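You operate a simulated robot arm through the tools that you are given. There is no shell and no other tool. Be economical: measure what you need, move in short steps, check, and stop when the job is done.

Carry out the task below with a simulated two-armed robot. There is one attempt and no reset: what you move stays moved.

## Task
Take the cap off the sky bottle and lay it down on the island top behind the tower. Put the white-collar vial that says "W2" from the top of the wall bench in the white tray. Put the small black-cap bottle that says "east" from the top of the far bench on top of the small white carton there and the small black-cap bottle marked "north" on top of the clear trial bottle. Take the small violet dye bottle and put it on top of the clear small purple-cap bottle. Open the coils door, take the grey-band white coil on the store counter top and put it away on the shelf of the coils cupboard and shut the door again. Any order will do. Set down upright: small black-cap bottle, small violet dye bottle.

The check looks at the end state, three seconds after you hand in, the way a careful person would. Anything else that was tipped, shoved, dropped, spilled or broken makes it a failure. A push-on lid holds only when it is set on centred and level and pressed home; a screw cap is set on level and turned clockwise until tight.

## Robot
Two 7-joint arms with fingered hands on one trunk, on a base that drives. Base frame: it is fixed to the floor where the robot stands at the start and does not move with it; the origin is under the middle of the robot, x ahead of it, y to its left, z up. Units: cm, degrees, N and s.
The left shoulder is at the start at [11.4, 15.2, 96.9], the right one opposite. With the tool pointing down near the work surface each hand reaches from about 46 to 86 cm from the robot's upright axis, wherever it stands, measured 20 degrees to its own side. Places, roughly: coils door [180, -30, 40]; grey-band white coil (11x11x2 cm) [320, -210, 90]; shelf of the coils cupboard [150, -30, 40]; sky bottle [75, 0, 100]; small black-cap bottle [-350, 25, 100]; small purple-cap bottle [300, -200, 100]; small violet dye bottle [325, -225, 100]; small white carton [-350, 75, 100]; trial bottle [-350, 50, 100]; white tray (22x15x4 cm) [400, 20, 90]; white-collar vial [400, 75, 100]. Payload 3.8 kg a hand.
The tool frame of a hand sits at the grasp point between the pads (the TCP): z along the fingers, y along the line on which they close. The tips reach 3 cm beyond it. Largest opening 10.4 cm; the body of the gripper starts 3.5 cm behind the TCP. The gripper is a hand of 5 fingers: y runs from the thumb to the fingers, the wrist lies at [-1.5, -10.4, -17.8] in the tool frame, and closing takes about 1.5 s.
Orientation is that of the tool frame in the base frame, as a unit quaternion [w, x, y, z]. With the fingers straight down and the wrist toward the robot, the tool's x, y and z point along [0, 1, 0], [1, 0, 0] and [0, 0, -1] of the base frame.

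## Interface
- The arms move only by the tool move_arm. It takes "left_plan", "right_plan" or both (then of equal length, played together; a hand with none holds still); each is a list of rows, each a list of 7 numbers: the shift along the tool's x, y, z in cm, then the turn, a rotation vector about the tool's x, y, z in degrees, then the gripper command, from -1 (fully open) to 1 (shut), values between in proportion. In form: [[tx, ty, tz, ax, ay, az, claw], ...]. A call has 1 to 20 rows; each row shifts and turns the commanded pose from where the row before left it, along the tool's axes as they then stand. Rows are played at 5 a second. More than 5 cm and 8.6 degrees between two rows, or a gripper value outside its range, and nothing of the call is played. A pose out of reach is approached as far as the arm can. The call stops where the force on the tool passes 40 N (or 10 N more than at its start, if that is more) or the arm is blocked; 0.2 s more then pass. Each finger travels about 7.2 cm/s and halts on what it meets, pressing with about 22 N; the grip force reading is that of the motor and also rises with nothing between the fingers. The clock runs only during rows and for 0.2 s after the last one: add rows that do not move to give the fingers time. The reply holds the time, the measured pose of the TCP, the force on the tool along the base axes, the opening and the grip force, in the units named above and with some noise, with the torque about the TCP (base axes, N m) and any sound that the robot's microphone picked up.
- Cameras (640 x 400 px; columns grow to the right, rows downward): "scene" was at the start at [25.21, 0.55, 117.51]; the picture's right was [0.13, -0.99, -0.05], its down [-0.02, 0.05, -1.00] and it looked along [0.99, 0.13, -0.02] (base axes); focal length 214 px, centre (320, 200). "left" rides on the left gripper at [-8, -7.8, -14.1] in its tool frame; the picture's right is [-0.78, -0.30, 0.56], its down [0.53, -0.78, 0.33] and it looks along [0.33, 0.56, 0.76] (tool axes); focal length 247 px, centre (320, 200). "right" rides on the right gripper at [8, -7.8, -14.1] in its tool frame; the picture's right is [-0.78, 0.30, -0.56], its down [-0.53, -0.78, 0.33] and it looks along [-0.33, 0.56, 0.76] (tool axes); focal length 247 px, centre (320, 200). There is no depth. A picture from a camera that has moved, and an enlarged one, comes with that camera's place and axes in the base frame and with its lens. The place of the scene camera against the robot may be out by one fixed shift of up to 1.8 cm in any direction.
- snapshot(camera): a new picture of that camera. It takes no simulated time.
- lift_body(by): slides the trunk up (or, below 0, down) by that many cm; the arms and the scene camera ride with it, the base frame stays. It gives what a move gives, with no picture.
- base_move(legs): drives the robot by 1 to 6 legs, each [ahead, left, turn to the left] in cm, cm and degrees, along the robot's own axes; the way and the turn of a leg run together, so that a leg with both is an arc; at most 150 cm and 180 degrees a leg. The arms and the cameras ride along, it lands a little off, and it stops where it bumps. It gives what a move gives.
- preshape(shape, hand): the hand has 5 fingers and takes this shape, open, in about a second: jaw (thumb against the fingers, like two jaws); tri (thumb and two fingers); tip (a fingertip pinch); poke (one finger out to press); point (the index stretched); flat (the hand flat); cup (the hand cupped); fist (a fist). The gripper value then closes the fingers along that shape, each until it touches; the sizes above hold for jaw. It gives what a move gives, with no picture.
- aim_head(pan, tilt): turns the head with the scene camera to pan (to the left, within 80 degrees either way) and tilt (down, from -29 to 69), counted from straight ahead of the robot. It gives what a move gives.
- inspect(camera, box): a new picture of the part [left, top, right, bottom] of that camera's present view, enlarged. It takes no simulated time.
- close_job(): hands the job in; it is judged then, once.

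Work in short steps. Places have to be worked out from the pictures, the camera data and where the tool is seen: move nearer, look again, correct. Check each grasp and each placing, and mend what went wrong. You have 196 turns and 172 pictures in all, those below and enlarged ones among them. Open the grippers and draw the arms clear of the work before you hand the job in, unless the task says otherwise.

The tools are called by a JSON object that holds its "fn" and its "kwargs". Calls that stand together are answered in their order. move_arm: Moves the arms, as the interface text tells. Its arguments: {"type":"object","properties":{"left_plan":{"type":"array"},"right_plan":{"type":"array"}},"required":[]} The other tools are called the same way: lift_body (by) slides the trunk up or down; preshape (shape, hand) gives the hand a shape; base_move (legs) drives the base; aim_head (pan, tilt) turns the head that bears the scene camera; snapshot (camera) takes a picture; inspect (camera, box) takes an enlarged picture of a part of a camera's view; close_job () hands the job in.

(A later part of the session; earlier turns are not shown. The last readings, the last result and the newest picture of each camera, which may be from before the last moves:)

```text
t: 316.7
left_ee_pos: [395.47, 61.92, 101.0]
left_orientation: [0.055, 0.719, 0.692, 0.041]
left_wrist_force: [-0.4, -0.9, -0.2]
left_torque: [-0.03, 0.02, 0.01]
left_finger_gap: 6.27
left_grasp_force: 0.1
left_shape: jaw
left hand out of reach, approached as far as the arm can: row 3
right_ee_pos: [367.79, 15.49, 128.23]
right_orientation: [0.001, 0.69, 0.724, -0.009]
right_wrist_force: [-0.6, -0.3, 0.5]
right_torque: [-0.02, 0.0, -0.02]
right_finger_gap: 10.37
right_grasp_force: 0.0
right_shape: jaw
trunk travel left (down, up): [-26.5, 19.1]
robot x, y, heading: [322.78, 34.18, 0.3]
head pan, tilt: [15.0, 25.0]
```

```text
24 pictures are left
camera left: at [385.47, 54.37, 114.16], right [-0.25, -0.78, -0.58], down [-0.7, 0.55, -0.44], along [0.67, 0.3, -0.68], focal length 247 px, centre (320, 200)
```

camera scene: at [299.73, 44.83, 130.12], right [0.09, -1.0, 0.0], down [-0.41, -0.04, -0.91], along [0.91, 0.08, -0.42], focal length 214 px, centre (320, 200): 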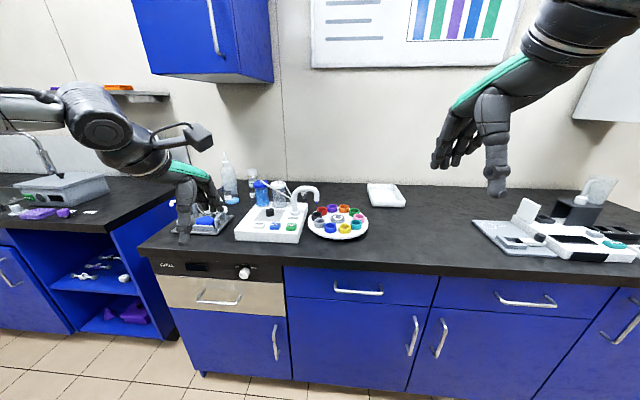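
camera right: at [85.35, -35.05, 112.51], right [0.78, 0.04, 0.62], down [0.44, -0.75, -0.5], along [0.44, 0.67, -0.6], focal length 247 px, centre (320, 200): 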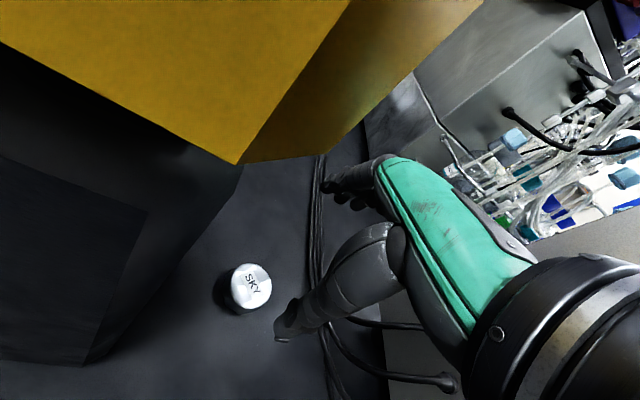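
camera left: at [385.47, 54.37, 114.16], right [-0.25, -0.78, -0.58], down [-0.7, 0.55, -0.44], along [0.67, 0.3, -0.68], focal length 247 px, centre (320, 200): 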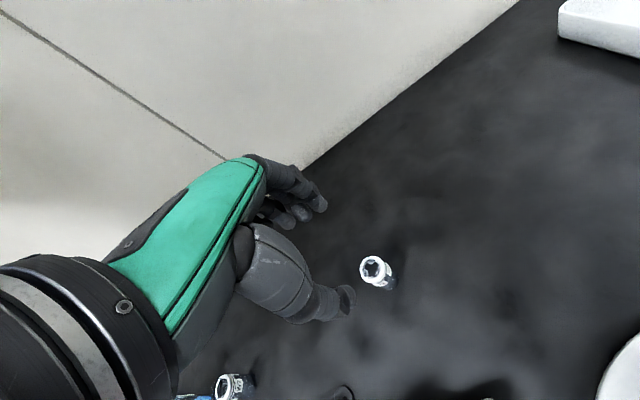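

The vial lies right below the approach line. I descend the last 12 cm and check.

{"fn": "move_arm", "kwargs": {"left_plan": [[0, -0.5, 3, 0, 0, 0, -0.2], [0, -0.4, 3, 0, 0, 0, -0.2], [0, -0.4, 3, 0, 0, 0, -0.2], [0, 0, 2, 0, 0, 0, -0.2]]}}

{"fn": "snapshot", "kwargs": {"camera": "left"}}

```text
t: 317.7
left_ee_pos: [391.83, 62.3, 92.78]
left_orientation: [0.061, 0.718, 0.691, 0.046]
left_wrist_force: [2.7, -0.4, 26.1]
left_torque: [0.05, -1.37, -0.01]
left_finger_gap: 6.7
left_grasp_force: 0.0
left_shape: jaw
left hand out of reach, approached as far as the arm can: row 1, 2, 3, 4
right_ee_pos: [367.18, 15.26, 128.64]
right_orientation: [-0.001, 0.691, 0.723, -0.006]
right_wrist_force: [0.3, 0.0, -0.2]
right_torque: [0.0, -0.01, 0.01]
right_finger_gap: 10.39
right_grasp_force: 0.0
right_shape: jaw
trunk travel left (down, up): [-26.5, 19.1]
robot x, y, heading: [322.77, 34.21, 0.7]
head pan, tilt: [15.0, 25.0]
```

```text
23 pictures are left
camera left: at [381.63, 54.84, 105.78], right [-0.24, -0.78, -0.58], down [-0.7, 0.55, -0.46], along [0.68, 0.3, -0.67], focal length 247 px, centre (320, 200)
```

left: 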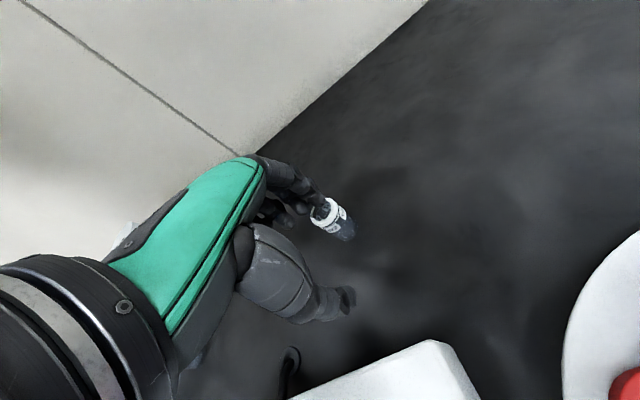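

Reach ran short again and the fingers touched the vial's top. I lift straight away, tilt the hand further forward for reach, and look.

{"fn": "lift_body", "kwargs": {"by": 8}}

{"fn": "move_arm", "kwargs": {"left_plan": [[0, 0, 0, -8, 0, 0, -0.4], [0, 0, 0, -8, 0, 0, -0.6], [0, 2, 0.7, 0, 0, 0, -0.6], [0, 2, 0.7, 0, 0, 0, -0.6]]}}

{"fn": "snapshot", "kwargs": {"camera": "left"}}

```text
t: 318.9
left_ee_pos: [391.42, 62.51, 104.09]
left_orientation: [0.075, 0.716, 0.691, 0.064]
left_wrist_force: [0.1, 0.1, 0.1]
left_torque: [-0.04, -0.02, 0.02]
left_finger_gap: 6.26
left_grasp_force: 0.0
left_shape: jaw
right_ee_pos: [367.86, 15.62, 136.27]
right_orientation: [-0.001, 0.69, 0.724, -0.009]
right_wrist_force: [0.4, -0.7, -0.2]
right_torque: [0.04, -0.01, 0.0]
right_finger_gap: 10.4
right_grasp_force: 0.1
right_shape: jaw
trunk travel left (down, up): [-34.5, 11.1]
robot x, y, heading: [323.02, 34.28, 0.5]
head pan, tilt: [15.0, 25.0]
```

```text
t: 319.9
left_ee_pos: [393.43, 63.67, 105.46]
left_orientation: [0.139, 0.7, 0.687, 0.138]
left_wrist_force: [-0.8, -0.4, 1.0]
left_torque: [-0.01, -0.01, 0.03]
left_finger_gap: 8.33
left_grasp_force: 0.1
left_shape: jaw
left hand out of reach, approached as far as the arm can: row 2, 3, 4
right_ee_pos: [367.84, 15.46, 136.28]
right_orientation: [-0.002, 0.691, 0.723, -0.008]
right_wrist_force: [-0.3, -0.2, 0.7]
right_torque: [0.01, -0.02, -0.03]
right_finger_gap: 10.36
right_grasp_force: 0.0
right_shape: jaw
trunk travel left (down, up): [-34.5, 11.1]
robot x, y, heading: [322.8, 34.25, 0.5]
head pan, tilt: [15.0, 25.0]
```

```text
22 pictures are left
camera left: at [380.71, 55.82, 115.57], right [-0.07, -0.77, -0.63], down [-0.58, 0.55, -0.6], along [0.81, 0.32, -0.49], focal length 247 px, centre (320, 200)
```

left: 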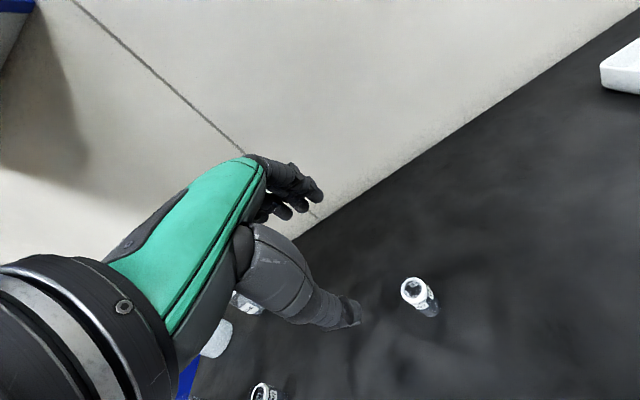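

The vial hasn't moved. The left arm's posture limits it here, so I switch to the right arm: raise the left hand, back up, move the base left, and lower the trunk a bit.

{"fn": "base_move", "kwargs": {"legs": [[-25, 0, 0]]}}

{"fn": "move_arm", "kwargs": {"left_plan": [[0, 0, 0, 8, 0, 0, -1], [0, 0, -4, 8, 0, 0, -1], [0, -3, -4, 5, 0, 0, -1], [0, -4, -3, 0, 0, 0, -1], [0, -4, -3, 0, 0, 0, -1], [0, -3, -3, 0, 0, 0, -1], [0, 0, -3, 0, 0, 0, -1]]}}

{"fn": "lift_body", "kwargs": {"by": -12}}

{"fn": "base_move", "kwargs": {"legs": [[0, 55, 0], [24, 0, 0]]}}

{"fn": "snapshot", "kwargs": {"camera": "right"}}

```text
t: 321.7
left_ee_pos: [368.86, 63.51, 105.18]
left_orientation: [0.138, 0.7, 0.687, 0.138]
left_wrist_force: [-0.2, 0.3, 0.5]
left_torque: [-0.03, -0.01, -0.01]
left_finger_gap: 8.31
left_grasp_force: 0.0
left_shape: jaw
right_ee_pos: [343.29, 15.33, 136.21]
right_orientation: [-0.002, 0.69, 0.724, -0.01]
right_wrist_force: [1.0, 0.4, 0.2]
right_torque: [-0.01, 0.03, 0.0]
right_finger_gap: 10.37
right_grasp_force: 0.1
right_shape: jaw
trunk travel left (down, up): [-34.5, 11.1]
robot x, y, heading: [298.15, 33.88, 0.6]
head pan, tilt: [15.0, 25.0]
```

```text
t: 323.3
left_ee_pos: [351.26, 63.73, 123.9]
left_orientation: [0.028, 0.709, 0.704, 0.038]
left_wrist_force: [-0.1, -0.4, -0.3]
left_torque: [-0.03, 0.0, -0.02]
left_finger_gap: 10.37
left_grasp_force: 0.1
left_shape: jaw
left hand out of reach, approached as far as the arm can: row 1
right_ee_pos: [343.12, 15.21, 136.32]
right_orientation: [0.0, 0.689, 0.724, -0.008]
right_wrist_force: [-0.2, -0.2, -0.1]
right_torque: [-0.02, -0.01, 0.0]
right_finger_gap: 10.38
right_grasp_force: 0.1
right_shape: jaw
trunk travel left (down, up): [-34.5, 11.1]
robot x, y, heading: [298.34, 34.05, 0.4]
head pan, tilt: [15.0, 25.0]
```

```text
t: 324.8
left_ee_pos: [351.44, 63.69, 111.76]
left_orientation: [0.029, 0.708, 0.705, 0.037]
left_wrist_force: [-0.2, 0.0, 0.1]
left_torque: [0.0, 0.02, -0.02]
left_finger_gap: 10.42
left_grasp_force: 0.0
left_shape: jaw
right_ee_pos: [343.02, 15.29, 124.25]
right_orientation: [-0.002, 0.69, 0.723, -0.009]
right_wrist_force: [-0.7, 0.0, 0.1]
right_torque: [-0.03, -0.02, -0.02]
right_finger_gap: 10.41
right_grasp_force: 0.0
right_shape: jaw
trunk travel left (down, up): [-22.5, 23.1]
robot x, y, heading: [298.34, 34.16, 0.3]
head pan, tilt: [15.0, 25.0]
```

```text
t: 329.3
left_ee_pos: [375.57, 117.06, 111.58]
left_orientation: [0.029, 0.71, 0.702, 0.037]
left_wrist_force: [-1.4, -0.1, -0.2]
left_torque: [-0.01, -0.02, -0.01]
left_finger_gap: 10.39
left_grasp_force: 0.0
left_shape: jaw
right_ee_pos: [366.77, 68.87, 124.14]
right_orientation: [0.0, 0.694, 0.72, -0.008]
right_wrist_force: [-0.4, -0.4, -0.5]
right_torque: [-0.02, 0.03, 0.01]
right_finger_gap: 10.36
right_grasp_force: 0.0
right_shape: jaw
trunk travel left (down, up): [-22.5, 23.1]
robot x, y, heading: [321.97, 87.94, 0.0]
head pan, tilt: [15.0, 25.0]
```

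```text
21 pictures are left
camera right: at [358.92, 76.6, 138.5], right [0.33, -0.76, 0.56], down [-0.76, -0.57, -0.32], along [0.56, -0.32, -0.76], focal length 247 px, centre (320, 200)
```

right: 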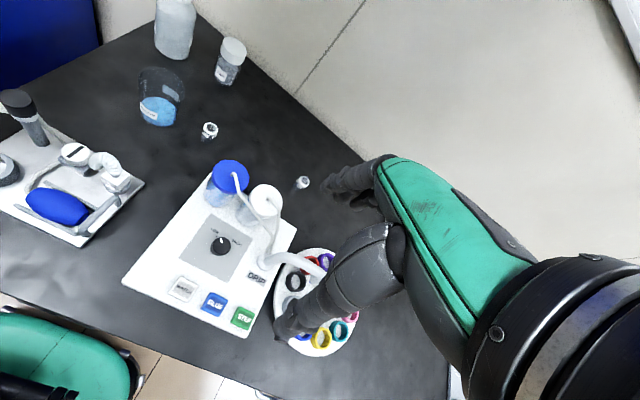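

The W2 vial is at (396, 62.3) in the right camera too. I move the right hand out above it.

{"fn": "move_arm", "kwargs": {"right_plan": [[-1.1, 4.15, 1, -4, 0, 0, -0.4], [-1.1, 4.15, 1, -4, 0, 0, -0.2], [-1.1, 4.15, 1.5, 0, 0, 0, -0.2], [-1.1, 4.15, 1.5, 0, 0, 0, -0.2], [-1.1, 4.15, 1.5, 0, 0, 0, -0.2], [-1.1, 4.15, 1.5, 0, 0, 0, -0.2], [-1.1, 4, 1.5, 0, 0, 0, -0.2]]}}

{"fn": "snapshot", "kwargs": {"camera": "right"}}

```text
t: 330.9
left_ee_pos: [375.87, 117.18, 111.58]
left_orientation: [0.027, 0.711, 0.702, 0.037]
left_wrist_force: [0.8, -0.6, -0.1]
left_torque: [-0.03, 0.03, 0.02]
left_finger_gap: 10.4
left_grasp_force: 0.1
left_shape: jaw
right_ee_pos: [396.95, 62.35, 117.6]
right_orientation: [0.048, 0.691, 0.721, 0.04]
right_wrist_force: [-0.4, -1.3, -0.3]
right_torque: [-0.03, 0.01, 0.02]
right_finger_gap: 6.28
right_grasp_force: 0.1
right_shape: jaw
trunk travel left (down, up): [-22.5, 23.1]
robot x, y, heading: [322.19, 87.95, 0.1]
head pan, tilt: [15.0, 25.0]
```

```text
20 pictures are left
camera right: at [387.18, 69.99, 130.57], right [0.25, -0.76, 0.6], down [-0.71, -0.57, -0.42], along [0.66, -0.32, -0.68], focal length 247 px, centre (320, 200)
```

right: 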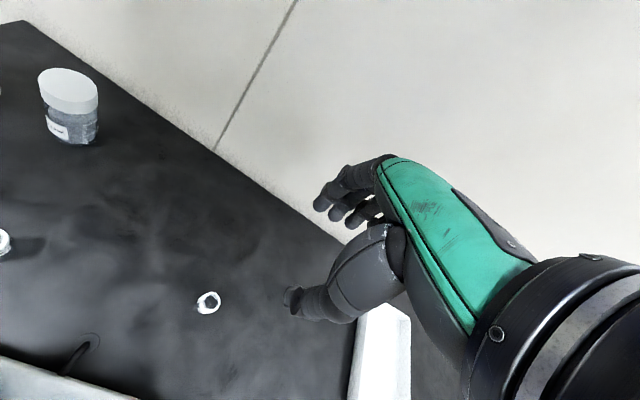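

Directly above it. I descend vertically to z ≈ 89, close, and lift.

{"fn": "move_arm", "kwargs": {"right_plan": [[0, -0.5, 4, 0, 0, 0, -0.2], [0, -0.5, 4, 0, 0, 0, -0.2], [0, -0.5, 4, 0, 0, 0, -0.2], [0, -0.5, 4, 0, 0, 0, -0.2], [0, -0.5, 4, 0, 0, 0, -0.2], [0, -0.5, 4, 0, 0, 0, -0.2], [0, -0.5, 3.8, 0, 0, 0, -0.2], [0, 0, 0, 0, 0, 0, 0.3], [0, 0, 0, 0, 0, 0, 0.7], [0, 0, 0, 0, 0, 0, 1], [0, 0, 0, 0, 0, 0, 1], [0, 0, 0, 0, 0, 0, 1]]}}

{"fn": "snapshot", "kwargs": {"camera": "right"}}

```text
t: 333.5
left_ee_pos: [375.65, 117.15, 111.67]
left_orientation: [0.03, 0.711, 0.702, 0.037]
left_wrist_force: [-0.4, 0.5, -1.0]
left_torque: [0.02, -0.02, 0.01]
left_finger_gap: 10.4
left_grasp_force: 0.1
left_shape: jaw
right_ee_pos: [396.71, 61.64, 90.04]
right_orientation: [0.047, 0.691, 0.72, 0.042]
right_wrist_force: [0.2, -0.6, -0.3]
right_torque: [0.01, 0.03, -0.01]
right_finger_gap: 1.29
right_grasp_force: 21.5
right_shape: jaw
trunk travel left (down, up): [-22.5, 23.1]
robot x, y, heading: [322.0, 87.83, 0.0]
head pan, tilt: [15.0, 25.0]
```

```text
19 pictures are left
camera right: at [387.05, 69.36, 103.14], right [0.25, -0.76, 0.6], down [-0.71, -0.57, -0.42], along [0.66, -0.32, -0.68], focal length 247 px, centre (320, 200)
```

right: 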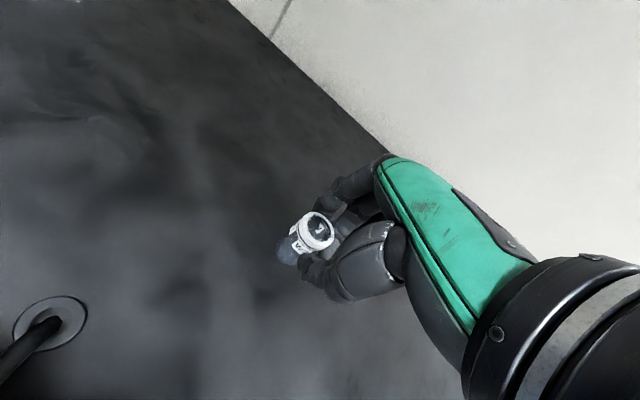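

The vial is gripped. I lift it, move the base right 41 cm so the hand comes over the white tray, and look.

{"fn": "move_arm", "kwargs": {"right_plan": [[0, 0.4, -3, 0, 0, 0, 1], [0, 0.5, -4, 0, 0, 0, 1], [0, 0.5, -4, 0, 0, 0, 1], [0, 0.5, -4, 0, 0, 0, 1], [0, 0.5, -4, 0, 0, 0, 1]]}}

{"fn": "base_move", "kwargs": {"legs": [[0, -41, 0]]}}

{"fn": "snapshot", "kwargs": {"camera": "right"}}

```text
t: 334.7
left_ee_pos: [375.59, 117.09, 111.71]
left_orientation: [0.029, 0.711, 0.702, 0.037]
left_wrist_force: [0.0, -0.2, 0.6]
left_torque: [0.01, 0.04, -0.01]
left_finger_gap: 10.39
left_grasp_force: 0.1
left_shape: jaw
right_ee_pos: [397.09, 62.37, 108.86]
right_orientation: [0.048, 0.692, 0.719, 0.042]
right_wrist_force: [0.0, 0.9, -0.5]
right_torque: [-0.02, -0.02, 0.0]
right_finger_gap: 1.26
right_grasp_force: 21.7
right_shape: jaw
trunk travel left (down, up): [-22.5, 23.1]
robot x, y, heading: [322.24, 87.73, -0.1]
head pan, tilt: [15.0, 25.0]
```

```text
t: 337.2
left_ee_pos: [375.41, 77.26, 111.72]
left_orientation: [0.028, 0.703, 0.709, 0.037]
left_wrist_force: [-0.5, 0.6, 0.3]
left_torque: [0.03, -0.01, -0.02]
left_finger_gap: 10.37
left_grasp_force: 0.1
left_shape: jaw
right_ee_pos: [397.87, 22.75, 108.76]
right_orientation: [0.048, 0.683, 0.727, 0.042]
right_wrist_force: [0.4, 0.7, 0.2]
right_torque: [0.02, -0.04, 0.0]
right_finger_gap: 1.27
right_grasp_force: 22.0
right_shape: jaw
trunk travel left (down, up): [-22.5, 23.1]
robot x, y, heading: [322.64, 46.51, 1.3]
head pan, tilt: [15.0, 25.0]
```

```text
18 pictures are left
camera right: at [388.12, 30.21, 121.79], right [0.27, -0.75, 0.6], down [-0.69, -0.58, -0.42], along [0.67, -0.3, -0.68], focal length 247 px, centre (320, 200)
```

right: 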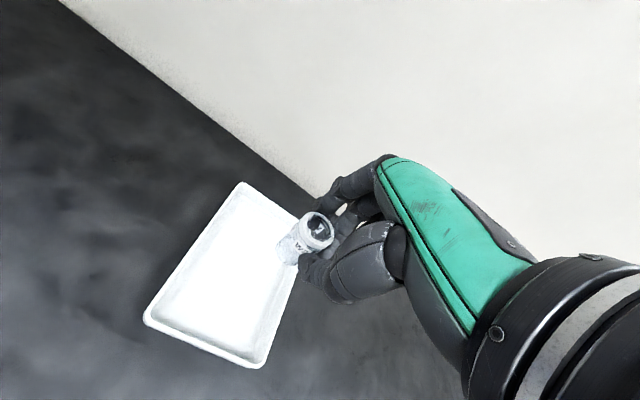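

The tray's centre is about (401, 21.5), right under the vial's path. I lower to just above its floor.

{"fn": "move_arm", "kwargs": {"right_plan": [[-0.4, 0, 4, 0, 0, 0, 1], [-0.4, 0, 4, 0, 0, 0, 1], [-0.4, 0, 4, 0, 0, 0, 1], [0, 0, 4, 0, 0, 0, 1], [0, 0, 0.6, 0, 0, 0, 1], [0, 0, 0.4, 0, 0, 0, 1]]}}

{"fn": "move_arm", "kwargs": {"right_plan": [[0, 0, 0.3, 0, 0, 0, 1], [0, 0, 0.3, 0, 0, 0, 1]]}}

```text
t: 338.6
left_ee_pos: [375.35, 76.98, 111.67]
left_orientation: [0.028, 0.703, 0.71, 0.036]
left_wrist_force: [0.2, -0.2, 0.9]
left_torque: [0.0, 0.02, 0.0]
left_finger_gap: 10.38
left_grasp_force: 0.2
left_shape: jaw
right_ee_pos: [400.18, 21.55, 91.97]
right_orientation: [0.047, 0.684, 0.727, 0.042]
right_wrist_force: [0.0, 0.3, 0.6]
right_torque: [0.01, 0.0, 0.02]
right_finger_gap: 1.26
right_grasp_force: 21.3
right_shape: jaw
trunk travel left (down, up): [-22.5, 23.1]
robot x, y, heading: [322.28, 46.89, 1.2]
head pan, tilt: [15.0, 25.0]
```

```text
t: 339.2
left_ee_pos: [375.43, 77.08, 111.72]
left_orientation: [0.028, 0.703, 0.71, 0.037]
left_wrist_force: [-0.6, 0.5, 0.7]
left_torque: [0.02, 0.0, 0.0]
left_finger_gap: 10.39
left_grasp_force: 0.0
left_shape: jaw
right_ee_pos: [400.31, 21.41, 91.32]
right_orientation: [0.047, 0.684, 0.727, 0.042]
right_wrist_force: [-0.7, 0.5, -0.3]
right_torque: [-0.03, -0.02, 0.02]
right_finger_gap: 1.29
right_grasp_force: 22.2
right_shape: jaw
trunk travel left (down, up): [-22.5, 23.1]
robot x, y, heading: [322.45, 46.63, 1.2]
head pan, tilt: [15.0, 25.0]
```

A little further until it touches, then release gently.

{"fn": "move_arm", "kwargs": {"right_plan": [[0, 0, 0.3, 0, 0, 0, 1], [0, 0, 0.3, 0, 0, 0, 1], [0, 0, 0.2, 0, 0, 0, 1]]}}

{"fn": "move_arm", "kwargs": {"right_plan": [[0, 0, 0, 0, 0, 0, 0.85], [0, 0, 0, 0, 0, 0, 0.7], [0, 0, 0, 0, 0, 0, 0.5], [0, 0, 0, 0, 0, 0, 0.2], [0, 0, 0, 0, 0, 0, -0.1], [0, 0, 0, 0, 0, 0, -0.1], [0, 0.3, -3, 0, 0, 0, -0.1], [0, 0.5, -4, 0, 0, 0, -0.1], [0, 0.5, -4, 0, 0, 0, -0.1], [0, 0.5, -4, 0, 0, 0, -0.5], [0, 0.5, -4, 0, 0, 0, -1]]}}

{"fn": "snapshot", "kwargs": {"camera": "right"}}

```text
t: 340.0
left_ee_pos: [375.5, 77.05, 111.76]
left_orientation: [0.028, 0.703, 0.709, 0.037]
left_wrist_force: [0.1, 0.8, -0.3]
left_torque: [-0.04, 0.02, 0.01]
left_finger_gap: 10.4
left_grasp_force: 0.1
left_shape: jaw
right_ee_pos: [400.44, 21.4, 90.54]
right_orientation: [0.047, 0.683, 0.727, 0.042]
right_wrist_force: [-0.6, 0.2, 0.2]
right_torque: [-0.01, -0.01, -0.02]
right_finger_gap: 1.27
right_grasp_force: 22.1
right_shape: jaw
trunk travel left (down, up): [-22.5, 23.1]
robot x, y, heading: [322.23, 46.74, 1.4]
head pan, tilt: [15.0, 25.0]
```

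```text
t: 342.4
left_ee_pos: [375.27, 77.18, 111.77]
left_orientation: [0.028, 0.703, 0.71, 0.037]
left_wrist_force: [-0.2, 0.1, -0.9]
left_torque: [-0.02, -0.06, 0.0]
left_finger_gap: 10.39
left_grasp_force: 0.0
left_shape: jaw
right_ee_pos: [400.49, 21.69, 110.19]
right_orientation: [0.048, 0.684, 0.727, 0.042]
right_wrist_force: [-0.2, 1.0, 0.1]
right_torque: [0.0, -0.01, 0.02]
right_finger_gap: 10.35
right_grasp_force: 0.0
right_shape: jaw
trunk travel left (down, up): [-22.5, 23.1]
robot x, y, heading: [322.63, 46.8, 1.1]
head pan, tilt: [15.0, 25.0]
```

```text
17 pictures are left
camera right: at [390.55, 29.24, 123.13], right [0.27, -0.75, 0.6], down [-0.69, -0.58, -0.42], along [0.67, -0.3, -0.68], focal length 247 px, centre (320, 200)
```

right: 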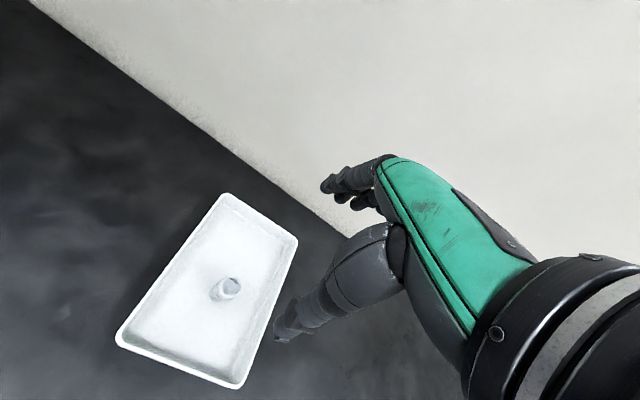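

The W2 vial is in the white tray. Now the far bench: I draw the right hand in and drive round the island along the aisle.

{"fn": "move_arm", "kwargs": {"right_plan": [[0, -4, -1, 4, 0, 0, -1], [0, -4, -1, 4, 0, 0, -1], [0, -4, -1, 0, 0, 0, -1], [0, -4, -1, 0, 0, 0, -1], [0, -4, -1, 0, 0, 0, -1], [0, -4, -1, 0, 0, 0, -1]]}}

{"fn": "base_move", "kwargs": {"legs": [[-38, 0, 0], [0, 0, 179], [0, 100, 0], [0, 91, 0], [150, 0, 0], [150, 0, 0]]}}

{"fn": "aim_head", "kwargs": {"pan": -15, "tilt": 5}}

{"fn": "snapshot", "kwargs": {"camera": "scene"}}

```text
t: 343.8
left_ee_pos: [375.28, 77.08, 111.86]
left_orientation: [0.028, 0.703, 0.709, 0.037]
left_wrist_force: [0.2, -0.4, -0.6]
left_torque: [0.0, -0.01, -0.02]
left_finger_gap: 10.36
left_grasp_force: 0.1
left_shape: jaw
right_ee_pos: [375.84, 19.85, 115.45]
right_orientation: [0.0, 0.685, 0.728, -0.009]
right_wrist_force: [0.8, 0.6, -0.5]
right_torque: [0.0, -0.01, 0.01]
right_finger_gap: 10.37
right_grasp_force: 0.1
right_shape: jaw
trunk travel left (down, up): [-22.5, 23.1]
robot x, y, heading: [322.37, 46.67, 1.2]
head pan, tilt: [15.0, 25.0]
```

```text
t: 371.9
left_ee_pos: [29.48, -151.59, 108.31]
left_orientation: [-0.035, -0.666, 0.745, -0.006]
left_wrist_force: [-1.7, 1.0, -0.6]
left_torque: [-0.11, -0.11, 0.01]
left_finger_gap: 10.41
left_grasp_force: 0.1
left_shape: jaw
right_ee_pos: [42.44, -91.53, 119.04]
right_orientation: [-0.035, -0.615, 0.788, 0.002]
right_wrist_force: [-2.8, 4.2, -0.8]
right_torque: [-0.17, -0.16, 0.09]
right_finger_gap: 10.39
right_grasp_force: 0.1
right_shape: jaw
trunk travel left (down, up): [-22.5, 23.1]
robot x, y, heading: [82.03, -129.76, 170.6]
head pan, tilt: [15.0, 25.0]
stopped in leg 6: the robot was blocked; the commanded pose is now the measured one
```

```text
t: 372.8
left_ee_pos: [29.3, -151.97, 110.71]
left_orientation: [-0.036, -0.675, 0.736, 0.02]
left_wrist_force: [0.5, 0.6, 0.5]
left_torque: [-0.05, 0.01, 0.02]
left_finger_gap: 10.39
left_grasp_force: 0.0
left_shape: jaw
right_ee_pos: [38.93, -92.13, 117.82]
right_orientation: [-0.022, -0.643, 0.766, 0.0]
right_wrist_force: [0.5, 2.2, -0.1]
right_torque: [-0.08, 0.02, 0.06]
right_finger_gap: 10.39
right_grasp_force: 0.1
right_shape: jaw
trunk travel left (down, up): [-22.5, 23.1]
robot x, y, heading: [81.98, -128.68, 172.2]
head pan, tilt: [-15.0, 5.0]
```

```text
16 pictures are left
camera scene: at [66.19, -124.11, 134.28], right [0.38, 0.92, 0.03], down [0.22, -0.06, -0.97], along [-0.9, 0.38, -0.22], focal length 214 px, centre (320, 200)
```

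scene: 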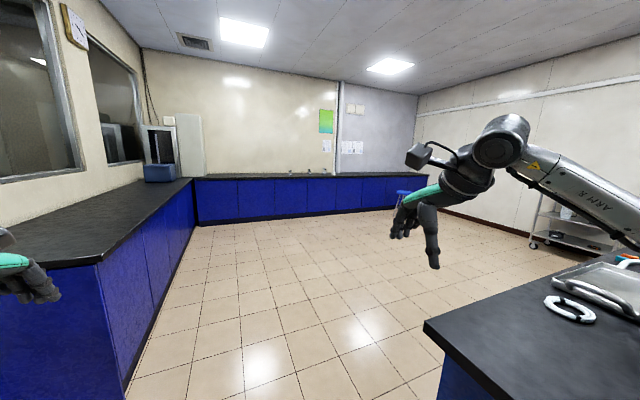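

Something blocked the robot; I look right toward the trolley to see.

{"fn": "aim_head", "kwargs": {"pan": -80, "tilt": 35}}

{"fn": "snapshot", "kwargs": {"camera": "scene"}}

```text
t: 374.2
left_ee_pos: [29.26, -152.0, 110.55]
left_orientation: [-0.033, -0.675, 0.737, 0.021]
left_wrist_force: [0.9, -0.8, -0.3]
left_torque: [0.0, 0.0, -0.01]
left_finger_gap: 10.39
left_grasp_force: 0.0
left_shape: jaw
right_ee_pos: [38.84, -92.37, 117.94]
right_orientation: [-0.02, -0.642, 0.767, 0.0]
right_wrist_force: [0.0, 0.6, 0.3]
right_torque: [0.01, 0.01, 0.02]
right_finger_gap: 10.39
right_grasp_force: 0.1
right_shape: jaw
trunk travel left (down, up): [-22.5, 23.1]
robot x, y, heading: [82.27, -128.03, 172.4]
head pan, tilt: [-80.0, 35.0]
```

```text
15 pictures are left
camera scene: at [74.81, -119.15, 130.51], right [0.99, 0.04, 0.14], down [0.14, -0.59, -0.8], along [0.05, 0.81, -0.59], focal length 214 px, centre (320, 200)
```

scene: 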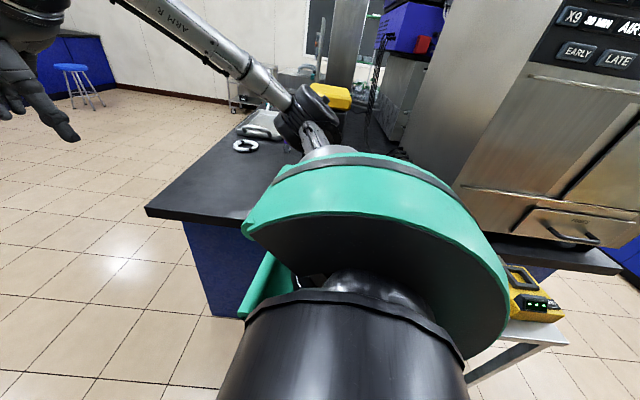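

The shoulder probably brushed the trolley's end; it still stands in place. I shift away from it, straighten, and continue to the far bench.

{"fn": "base_move", "kwargs": {"legs": [[0, 18, 8], [120, 0, 0], [0, -130, 0], [150, 0, 0], [50, 0, 0]]}}

{"fn": "aim_head", "kwargs": {"pan": -15, "tilt": 15}}

{"fn": "snapshot", "kwargs": {"camera": "scene"}}

```text
t: 397.3
left_ee_pos: [-287.28, -39.99, 110.62]
left_orientation: [0.035, 0.719, -0.694, -0.019]
left_wrist_force: [0.0, 0.3, 0.4]
left_torque: [-0.02, 0.02, 0.01]
left_finger_gap: 10.39
left_grasp_force: 0.1
left_shape: jaw
right_ee_pos: [-285.0, 20.43, 117.9]
right_orientation: [-0.019, -0.688, 0.725, -0.001]
right_wrist_force: [0.2, -0.1, -0.2]
right_torque: [0.0, -0.02, -0.02]
right_finger_gap: 10.37
right_grasp_force: 0.2
right_shape: jaw
trunk travel left (down, up): [-22.5, 23.1]
robot x, y, heading: [-237.53, -9.72, 179.1]
head pan, tilt: [-80.0, 35.0]
```

```text
t: 398.6
left_ee_pos: [-287.46, -40.09, 110.64]
left_orientation: [0.035, 0.719, -0.694, -0.019]
left_wrist_force: [-0.1, -0.6, 0.8]
left_torque: [0.02, 0.03, 0.02]
left_finger_gap: 10.39
left_grasp_force: 0.0
left_shape: jaw
right_ee_pos: [-284.92, 20.42, 117.84]
right_orientation: [-0.02, -0.689, 0.725, -0.001]
right_wrist_force: [-0.3, 0.5, -0.5]
right_torque: [0.0, 0.03, 0.01]
right_finger_gap: 10.4
right_grasp_force: 0.0
right_shape: jaw
trunk travel left (down, up): [-22.5, 23.1]
robot x, y, heading: [-237.69, -9.98, 179.4]
head pan, tilt: [-15.0, 15.0]
```

```text
14 pictures are left
camera scene: at [-254.13, -7.83, 132.62], right [0.27, 0.96, 0.04], down [0.38, -0.07, -0.92], along [-0.88, 0.26, -0.39], focal length 214 px, centre (320, 200)
```

scene: 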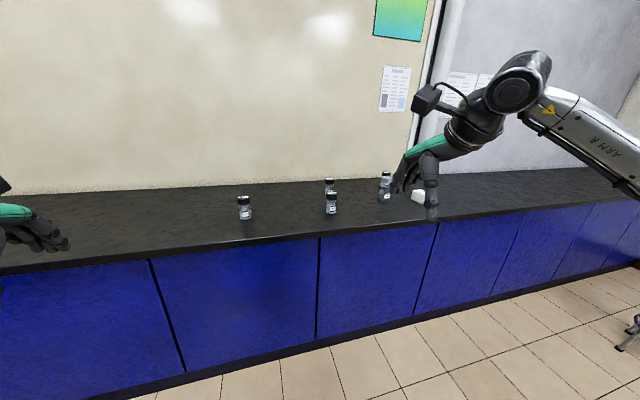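

Several small black-cap bottles stand on the bench. I zoom in to read the labels.

{"fn": "inspect", "kwargs": {"camera": "scene", "box": [220, 160, 450, 250]}}

```text
2.78 times, centred on (335, 205) of scene
camera zoom: at [-254.13, -7.83, 132.62], right [0.27, 0.96, 0.04], down [0.38, -0.07, -0.92], along [-0.88, 0.26, -0.39], focal length 597 px, centre (278, 186)
```

zoom: 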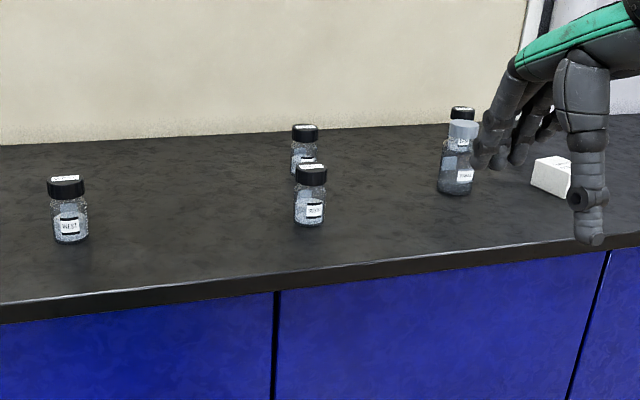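

I drive closer so the right hand camera can read the labels.

{"fn": "base_move", "kwargs": {"legs": [[42, -20, 0]]}}

{"fn": "snapshot", "kwargs": {"camera": "right"}}

```text
t: 401.5
left_ee_pos: [-330.39, -19.75, 110.56]
left_orientation: [0.035, 0.72, -0.693, -0.019]
left_wrist_force: [-1.3, 0.2, -0.6]
left_torque: [-0.01, -0.03, 0.02]
left_finger_gap: 10.4
left_grasp_force: 0.0
left_shape: jaw
right_ee_pos: [-328.17, 40.71, 117.97]
right_orientation: [-0.02, -0.689, 0.724, -0.001]
right_wrist_force: [-0.5, 0.1, 0.0]
right_torque: [0.0, 0.0, 0.0]
right_finger_gap: 10.37
right_grasp_force: 0.0
right_shape: jaw
trunk travel left (down, up): [-22.5, 23.1]
robot x, y, heading: [-280.83, 10.13, 179.6]
head pan, tilt: [-15.0, 15.0]
```

```text
12 pictures are left
camera right: at [-320.41, 32.69, 132.15], right [-0.24, 0.81, 0.54], down [0.79, 0.49, -0.37], along [-0.56, 0.34, -0.76], focal length 247 px, centre (320, 200)
```

right: 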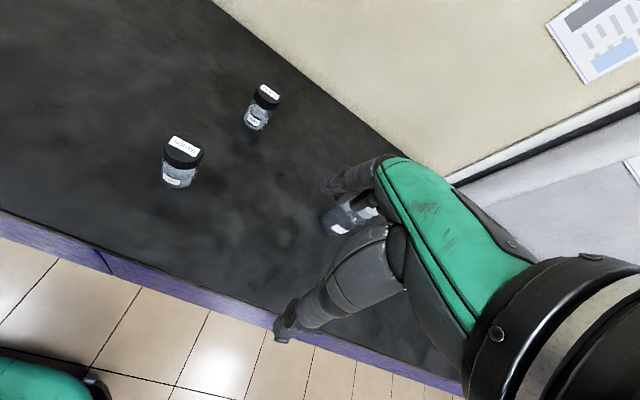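

{"fn": "inspect", "kwargs": {"camera": "right", "box": [150, 70, 290, 200]}}

```text
3.08 times, centred on (220, 135) of right
camera zoom: at [-320.41, 32.69, 132.15], right [-0.24, 0.81, 0.54], down [0.79, 0.49, -0.37], along [-0.56, 0.34, -0.76], focal length 760 px, centre (628, 400)
```

zoom: 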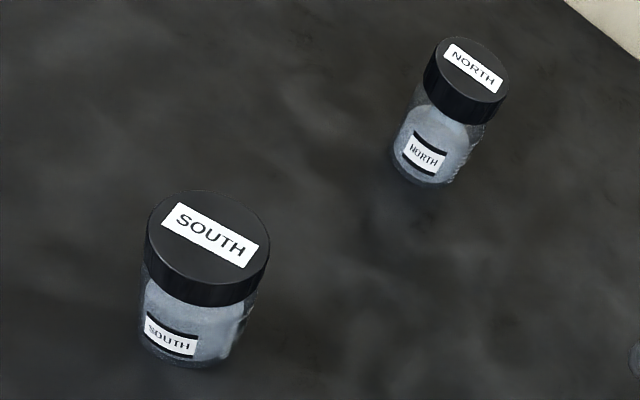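

Labels: front is SOUTH, behind it NORTH at about (-364, 30.7); WEST is at the left, so EAST is the one behind the trial bottle. I move closer and bring the right hand over NORTH.

{"fn": "base_move", "kwargs": {"legs": [[14, 0, 0]]}}

{"fn": "move_arm", "kwargs": {"right_plan": [[1.9, 3.6, 0.5, 0, 0, 0, -1], [1.9, 3.6, 0.5, 0, 0, 0, -1], [1.9, 3.6, 0.5, 0, 0, 0, -1], [1.9, 3.6, 0.5, 0, 0, 0, -1], [1.8, 3.6, 1, 0, 0, 0, -1], [1.8, 3.5, 2, 0, 0, 0, -1], [0, 0, 4, 0, 0, 0, -1]]}}

{"fn": "snapshot", "kwargs": {"camera": "right"}}

```text
t: 402.8
left_ee_pos: [-344.11, -19.91, 110.7]
left_orientation: [0.034, 0.721, -0.692, -0.019]
left_wrist_force: [0.6, -0.8, -0.2]
left_torque: [0.02, 0.01, -0.01]
left_finger_gap: 10.4
left_grasp_force: 0.1
left_shape: jaw
right_ee_pos: [-342.19, 40.59, 117.96]
right_orientation: [-0.02, -0.692, 0.722, 0.0]
right_wrist_force: [-0.3, 0.1, -1.4]
right_torque: [0.0, 0.0, -0.01]
right_finger_gap: 10.41
right_grasp_force: 0.1
right_shape: jaw
trunk travel left (down, up): [-22.5, 23.1]
robot x, y, heading: [-294.66, 10.39, 179.8]
head pan, tilt: [-15.0, 15.0]
```

```text
t: 404.4
left_ee_pos: [-344.22, -19.74, 110.62]
left_orientation: [0.035, 0.722, -0.691, -0.018]
left_wrist_force: [-0.2, 0.0, -0.1]
left_torque: [-0.02, -0.01, -0.02]
left_finger_gap: 10.41
left_grasp_force: 0.2
left_shape: jaw
right_ee_pos: [-364.25, 30.47, 110.14]
right_orientation: [-0.021, -0.69, 0.723, -0.001]
right_wrist_force: [-0.2, 0.6, 0.9]
right_torque: [-0.01, -0.02, -0.02]
right_finger_gap: 10.39
right_grasp_force: 0.1
right_shape: jaw
trunk travel left (down, up): [-22.5, 23.1]
robot x, y, heading: [-294.55, 10.77, 179.7]
head pan, tilt: [-15.0, 15.0]
```

```text
10 pictures are left
camera right: at [-356.34, 22.46, 124.3], right [-0.24, 0.81, 0.54], down [0.79, 0.49, -0.37], along [-0.56, 0.34, -0.76], focal length 247 px, centre (320, 200)
```

right: 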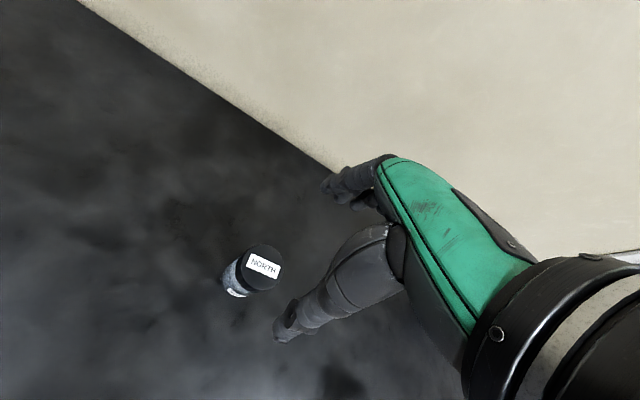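

Well aligned over NORTH at (-364.7, 30.8). I descend, grip, and lift.

{"fn": "move_arm", "kwargs": {"right_plan": [[-0.4, 0, 4, 0, 0, 0, -1], [-0.4, 0, 4, 0, 0, 0, -1], [0, 0, 4, 0, 0, 0, -1], [0, 0, 4, 0, 0, 0, -1], [0, 0, 1.2, 0, 0, 0, -1], [0, 0, 0, 0, 0, 0, -0.3], [0, 0, 0, 0, 0, 0, 0.2], [0, 0, 0, 0, 0, 0, 0.7], [0, 0, 0, 0, 0, 0, 1], [0, 0, 0, 0, 0, 0, 1], [0, 0, 0, 0, 0, 0, 1], [0, 0, -2, 0, 0, 0, 1], [0, 0, -4, 0, 0, 0, 1], [0, 0, -4, 0, 0, 0, 1], [0, 0, -4, 0, 0, 0, 1], [0, 0, -4, 0, 0, 0, 1], [0, 0, -4, 0, 0, 0, 1]]}}

{"fn": "base_move", "kwargs": {"legs": [[-12, 0, 0], [0, -32, 0]]}}

{"fn": "snapshot", "kwargs": {"camera": "right"}}

```text
t: 408.0
left_ee_pos: [-344.1, -20.07, 110.52]
left_orientation: [0.035, 0.722, -0.691, -0.019]
left_wrist_force: [0.2, 0.0, 0.6]
left_torque: [0.0, -0.01, -0.02]
left_finger_gap: 10.38
left_grasp_force: 0.0
left_shape: jaw
right_ee_pos: [-364.42, 30.95, 114.55]
right_orientation: [-0.019, -0.691, 0.723, -0.001]
right_wrist_force: [-0.1, 0.4, -1.4]
right_torque: [0.01, 0.04, 0.01]
right_finger_gap: 4.84
right_grasp_force: 21.8
right_shape: jaw
trunk travel left (down, up): [-22.5, 23.1]
robot x, y, heading: [-294.9, 10.48, 179.8]
head pan, tilt: [-15.0, 15.0]
```

```text
t: 410.9
left_ee_pos: [-331.96, 10.96, 110.55]
left_orientation: [0.034, 0.725, -0.687, -0.018]
left_wrist_force: [-0.6, -0.1, -0.2]
left_torque: [-0.01, 0.01, -0.01]
left_finger_gap: 10.37
left_grasp_force: 0.0
left_shape: jaw
right_ee_pos: [-352.85, 61.71, 114.41]
right_orientation: [-0.019, -0.695, 0.719, -0.001]
right_wrist_force: [-0.3, -0.1, -1.9]
right_torque: [-0.03, -0.01, -0.02]
right_finger_gap: 4.83
right_grasp_force: 22.2
right_shape: jaw
trunk travel left (down, up): [-22.5, 23.1]
robot x, y, heading: [-282.77, 41.6, -179.7]
head pan, tilt: [-15.0, 15.0]
```

```text
9 pictures are left
camera right: at [-344.88, 53.76, 128.58], right [-0.26, 0.8, 0.54], down [0.78, 0.5, -0.37], along [-0.56, 0.33, -0.76], focal length 247 px, centre (320, 200)
```

right: 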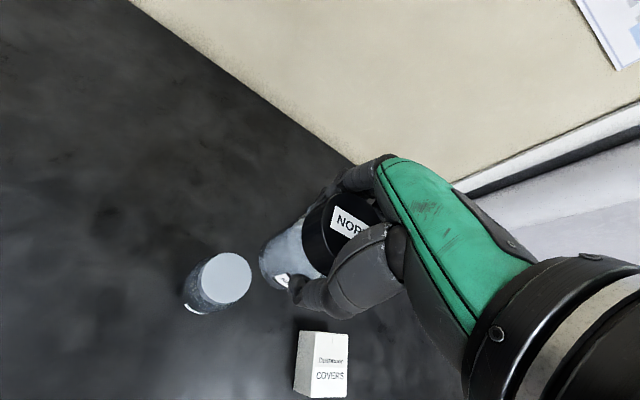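

The trial bottle's cap centre is at about (-350.7, 58.7). I move NORTH over it, lower to just above, and check.

{"fn": "move_arm", "kwargs": {"right_plan": [[1.5, -1.1, 0, 0, 0, 0, 1], [1.45, -1.15, 0, 0, 0, 0, 1], [0, 0, 2, 0, 0, 0, 1], [0, 0, 2, 0, 0, 0, 1], [0, 0, 1, 0, 0, 0, 1]]}}

{"fn": "inspect", "kwargs": {"camera": "right", "box": [180, 160, 400, 340]}}

{"fn": "aim_head", "kwargs": {"pan": -20, "tilt": 20}}

{"fn": "inspect", "kwargs": {"camera": "scene", "box": [260, 130, 420, 250]}}

```text
t: 412.1
left_ee_pos: [-331.98, 10.92, 110.5]
left_orientation: [0.035, 0.726, -0.687, -0.017]
left_wrist_force: [0.6, -0.4, 0.2]
left_torque: [0.02, 0.02, 0.01]
left_finger_gap: 10.41
left_grasp_force: 0.1
left_shape: jaw
right_ee_pos: [-350.75, 58.64, 109.5]
right_orientation: [-0.02, -0.695, 0.719, -0.001]
right_wrist_force: [0.7, 0.1, -2.6]
right_torque: [-0.01, 0.02, -0.05]
right_finger_gap: 4.8
right_grasp_force: 21.7
right_shape: jaw
trunk travel left (down, up): [-22.5, 23.1]
robot x, y, heading: [-282.65, 42.17, -179.4]
head pan, tilt: [-15.0, 15.0]
```

```text
2.22 times, centred on (290, 250) of right
camera zoom: at [-342.79, 50.74, 123.66], right [-0.26, 0.8, 0.54], down [0.78, 0.5, -0.37], along [-0.56, 0.33, -0.76], focal length 549 px, centre (387, 89)
```

zoom: 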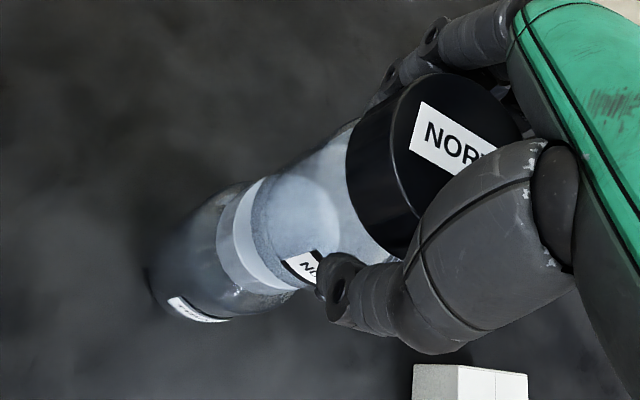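

```text
t: 412.8
left_ee_pos: [-332.06, 11.05, 110.54]
left_orientation: [0.034, 0.725, -0.688, -0.018]
left_wrist_force: [0.3, 0.3, -0.7]
left_torque: [-0.01, 0.02, -0.02]
left_finger_gap: 10.4
left_grasp_force: 0.1
left_shape: jaw
right_ee_pos: [-350.7, 58.69, 109.44]
right_orientation: [-0.019, -0.695, 0.719, 0.0]
right_wrist_force: [0.1, -0.2, -2.1]
right_torque: [0.01, -0.02, 0.01]
right_finger_gap: 4.84
right_grasp_force: 21.7
right_shape: jaw
trunk travel left (down, up): [-22.5, 23.1]
robot x, y, heading: [-282.89, 42.23, -179.6]
head pan, tilt: [-20.0, 20.0]
```

```text
3.33 times, centred on (340, 190) of scene
camera zoom: at [-299.05, 44.6, 131.86], right [0.33, 0.94, 0.05], down [0.45, -0.11, -0.89], along [-0.83, 0.32, -0.46], focal length 715 px, centre (253, 233)
```

zoom: 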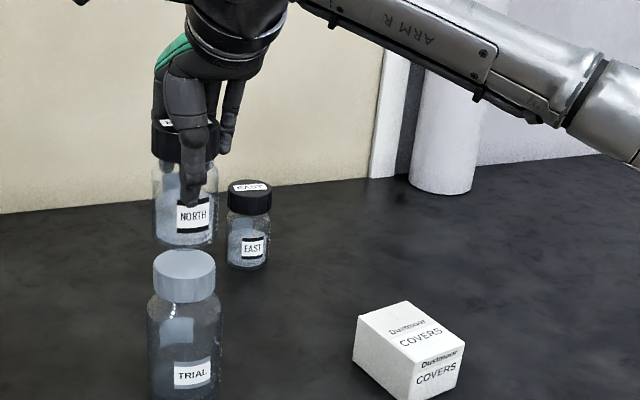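

NORTH is aligned over the trial bottle from both views. I lower until contact.

{"fn": "move_arm", "kwargs": {"right_plan": [[0, 0, 1.0, 0, 0, 0, 1], [0, 0, 0.5, 0, 0, 0, 1], [0, 0, 0.2, 0, 0, 0, 1], [0, 0, 0.2, 0, 0, 0, 1]]}}

{"fn": "move_arm", "kwargs": {"right_plan": [[0, 0, 0.2, 0, 0, 0, 1], [0, 0, 0.2, 0, 0, 0, 1], [0, 0, 0.15, 0, 0, 0, 1]]}}

```text
t: 413.8
left_ee_pos: [-331.99, 10.88, 110.63]
left_orientation: [0.035, 0.725, -0.687, -0.018]
left_wrist_force: [0.4, 0.7, 0.2]
left_torque: [-0.01, -0.02, 0.0]
left_finger_gap: 10.41
left_grasp_force: 0.1
left_shape: jaw
right_ee_pos: [-350.85, 58.62, 107.45]
right_orientation: [-0.02, -0.695, 0.718, 0.0]
right_wrist_force: [-0.2, -0.4, -1.7]
right_torque: [0.02, -0.03, 0.01]
right_finger_gap: 4.83
right_grasp_force: 21.8
right_shape: jaw
trunk travel left (down, up): [-22.5, 23.1]
robot x, y, heading: [-282.65, 42.26, -179.8]
head pan, tilt: [-20.0, 20.0]
```

```text
t: 414.6
left_ee_pos: [-332.06, 11.06, 110.6]
left_orientation: [0.034, 0.725, -0.687, -0.018]
left_wrist_force: [0.4, 0.5, 0.6]
left_torque: [0.0, 0.01, 0.02]
left_finger_gap: 10.41
left_grasp_force: 0.0
left_shape: jaw
right_ee_pos: [-350.83, 58.57, 106.99]
right_orientation: [-0.02, -0.695, 0.719, -0.001]
right_wrist_force: [-0.2, -0.4, -1.8]
right_torque: [0.01, -0.02, -0.01]
right_finger_gap: 4.81
right_grasp_force: 22.0
right_shape: jaw
trunk travel left (down, up): [-22.5, 23.1]
robot x, y, heading: [-282.93, 41.98, -179.4]
head pan, tilt: [-20.0, 20.0]
```

No contact yet; further small steps.

{"fn": "move_arm", "kwargs": {"right_plan": [[0, 0, 0.2, 0, 0, 0, 1], [0, 0, 0.2, 0, 0, 0, 1], [0, 0, 0.2, 0, 0, 0, 1], [0, 0, 0.2, 0, 0, 0, 1]]}}

```text
t: 415.6
left_ee_pos: [-331.76, 10.94, 110.59]
left_orientation: [0.036, 0.726, -0.687, -0.019]
left_wrist_force: [-0.2, -0.3, -0.5]
left_torque: [0.0, 0.01, 0.01]
left_finger_gap: 10.38
left_grasp_force: 0.1
left_shape: jaw
right_ee_pos: [-350.81, 58.46, 106.62]
right_orientation: [-0.024, -0.695, 0.718, 0.002]
right_wrist_force: [-4.5, 0.0, 21.4]
right_torque: [0.06, 0.18, -0.01]
right_finger_gap: 4.92
right_grasp_force: 22.1
right_shape: jaw
trunk travel left (down, up): [-22.5, 23.1]
robot x, y, heading: [-282.67, 41.99, -179.9]
head pan, tilt: [-20.0, 20.0]
```

Contact. I ease up 0.35 cm and open gradually, then lift away.

{"fn": "move_arm", "kwargs": {"right_plan": [[0, 0, -0.35, 0, 0, 0, 1], [0, 0, 0, 0, 0, 0, 0.5], [0, 0, 0, 0, 0, 0, 0.1], [0, 0, 0, 0, 0, 0, -0.05], [0, 0, 0, 0, 0, 0, -0.2], [0, 0, 0, 0, 0, 0, -0.5], [0, 0, 0, 0, 0, 0, -1], [0, 0, 0, 0, 0, 0, -1], [0, 0, -2, 0, 0, 0, -1], [0, 0, -4, 0, 0, 0, -1], [0, 0, -4, 0, 0, 0, -1], [0, 0, -3, 0, 0, 0, -1]]}}

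{"fn": "snapshot", "kwargs": {"camera": "right"}}

```text
t: 418.2
left_ee_pos: [-331.94, 10.97, 110.55]
left_orientation: [0.035, 0.726, -0.687, -0.019]
left_wrist_force: [0.9, 0.3, -0.5]
left_torque: [-0.01, -0.02, -0.01]
left_finger_gap: 10.39
left_grasp_force: 0.0
left_shape: jaw
right_ee_pos: [-350.2, 59.11, 119.58]
right_orientation: [-0.02, -0.696, 0.718, -0.001]
right_wrist_force: [0.1, -0.6, 0.8]
right_torque: [0.01, 0.0, 0.03]
right_finger_gap: 10.38
right_grasp_force: 0.0
right_shape: jaw
trunk travel left (down, up): [-22.5, 23.1]
robot x, y, heading: [-282.9, 42.11, -179.8]
head pan, tilt: [-20.0, 20.0]
```

```text
6 pictures are left
camera right: at [-342.39, 51.19, 133.75], right [-0.26, 0.8, 0.54], down [0.78, 0.5, -0.37], along [-0.56, 0.33, -0.76], focal length 247 px, centre (320, 200)
```

right: 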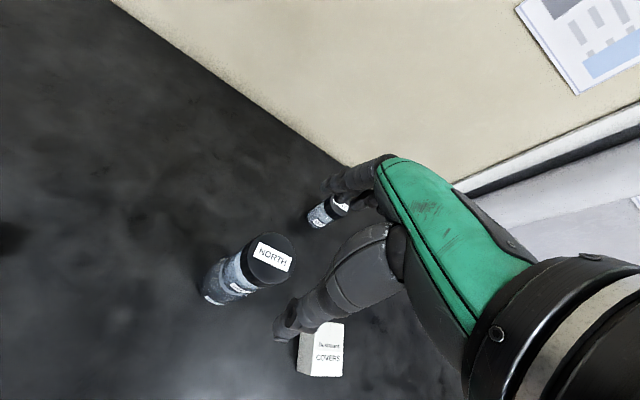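

NORTH stands upright on the trial bottle. EAST is at about (-372.8, 73); carton top about (-346.4, 80.8), z ≈ 90. I move the hand right, drive in 16 cm, and check above EAST.

{"fn": "move_arm", "kwargs": {"right_plan": [[-3.5, 0, 0, 0, 0, 0, -1], [-3.5, 0, 0, 0, 0, 0, -1], [-3.5, 0, 0, 0, 0, 0, -1], [-3.4, 0, 0, 0, 0, 0, -1]]}}

{"fn": "base_move", "kwargs": {"legs": [[16.5, 0, 0]]}}

{"fn": "move_arm", "kwargs": {"right_plan": [[0, 3, 1, 0, 0, 0, -1], [0, 3, 2, 0, 0, 0, -1], [0, 0, 3, 0, 0, 0, -1]]}}

{"fn": "snapshot", "kwargs": {"camera": "right"}}

```text
t: 419.2
left_ee_pos: [-331.97, 11.03, 110.58]
left_orientation: [0.036, 0.726, -0.687, -0.018]
left_wrist_force: [0.2, -0.3, -1.1]
left_torque: [-0.02, 0.01, 0.01]
left_finger_gap: 10.42
left_grasp_force: 0.0
left_shape: jaw
right_ee_pos: [-350.17, 73.14, 119.09]
right_orientation: [-0.02, -0.696, 0.718, -0.001]
right_wrist_force: [-0.5, -0.8, -0.4]
right_torque: [-0.03, -0.01, -0.02]
right_finger_gap: 10.35
right_grasp_force: 0.1
right_shape: jaw
trunk travel left (down, up): [-22.5, 23.1]
robot x, y, heading: [-283.18, 41.87, -179.6]
head pan, tilt: [-20.0, 20.0]
```

```text
t: 420.6
left_ee_pos: [-347.87, 10.88, 110.71]
left_orientation: [0.034, 0.726, -0.687, -0.019]
left_wrist_force: [-0.1, 0.0, -0.4]
left_torque: [-0.02, -0.02, 0.0]
left_finger_gap: 10.39
left_grasp_force: 0.1
left_shape: jaw
right_ee_pos: [-365.98, 72.89, 119.21]
right_orientation: [-0.021, -0.695, 0.719, 0.0]
right_wrist_force: [-0.7, 0.4, 0.8]
right_torque: [-0.01, 0.01, 0.01]
right_finger_gap: 10.38
right_grasp_force: 0.0
right_shape: jaw
trunk travel left (down, up): [-22.5, 23.1]
robot x, y, heading: [-298.9, 41.49, -179.3]
head pan, tilt: [-20.0, 20.0]
```

```text
t: 421.4
left_ee_pos: [-348.03, 10.99, 110.64]
left_orientation: [0.035, 0.726, -0.687, -0.017]
left_wrist_force: [0.4, -0.4, 0.0]
left_torque: [0.0, 0.02, -0.01]
left_finger_gap: 10.37
left_grasp_force: 0.2
left_shape: jaw
right_ee_pos: [-372.25, 72.98, 113.48]
right_orientation: [-0.02, -0.696, 0.718, -0.002]
right_wrist_force: [0.6, 0.1, 0.0]
right_torque: [0.0, 0.03, -0.05]
right_finger_gap: 10.36
right_grasp_force: 0.1
right_shape: jaw
trunk travel left (down, up): [-22.5, 23.1]
robot x, y, heading: [-298.67, 41.62, -179.6]
head pan, tilt: [-20.0, 20.0]
```

```text
5 pictures are left
camera right: at [-364.22, 65.08, 127.56], right [-0.25, 0.8, 0.54], down [0.78, 0.5, -0.37], along [-0.57, 0.33, -0.76], focal length 247 px, centre (320, 200)
```

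right: 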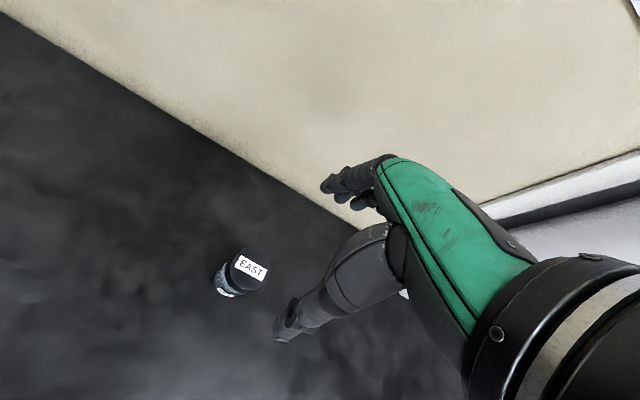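

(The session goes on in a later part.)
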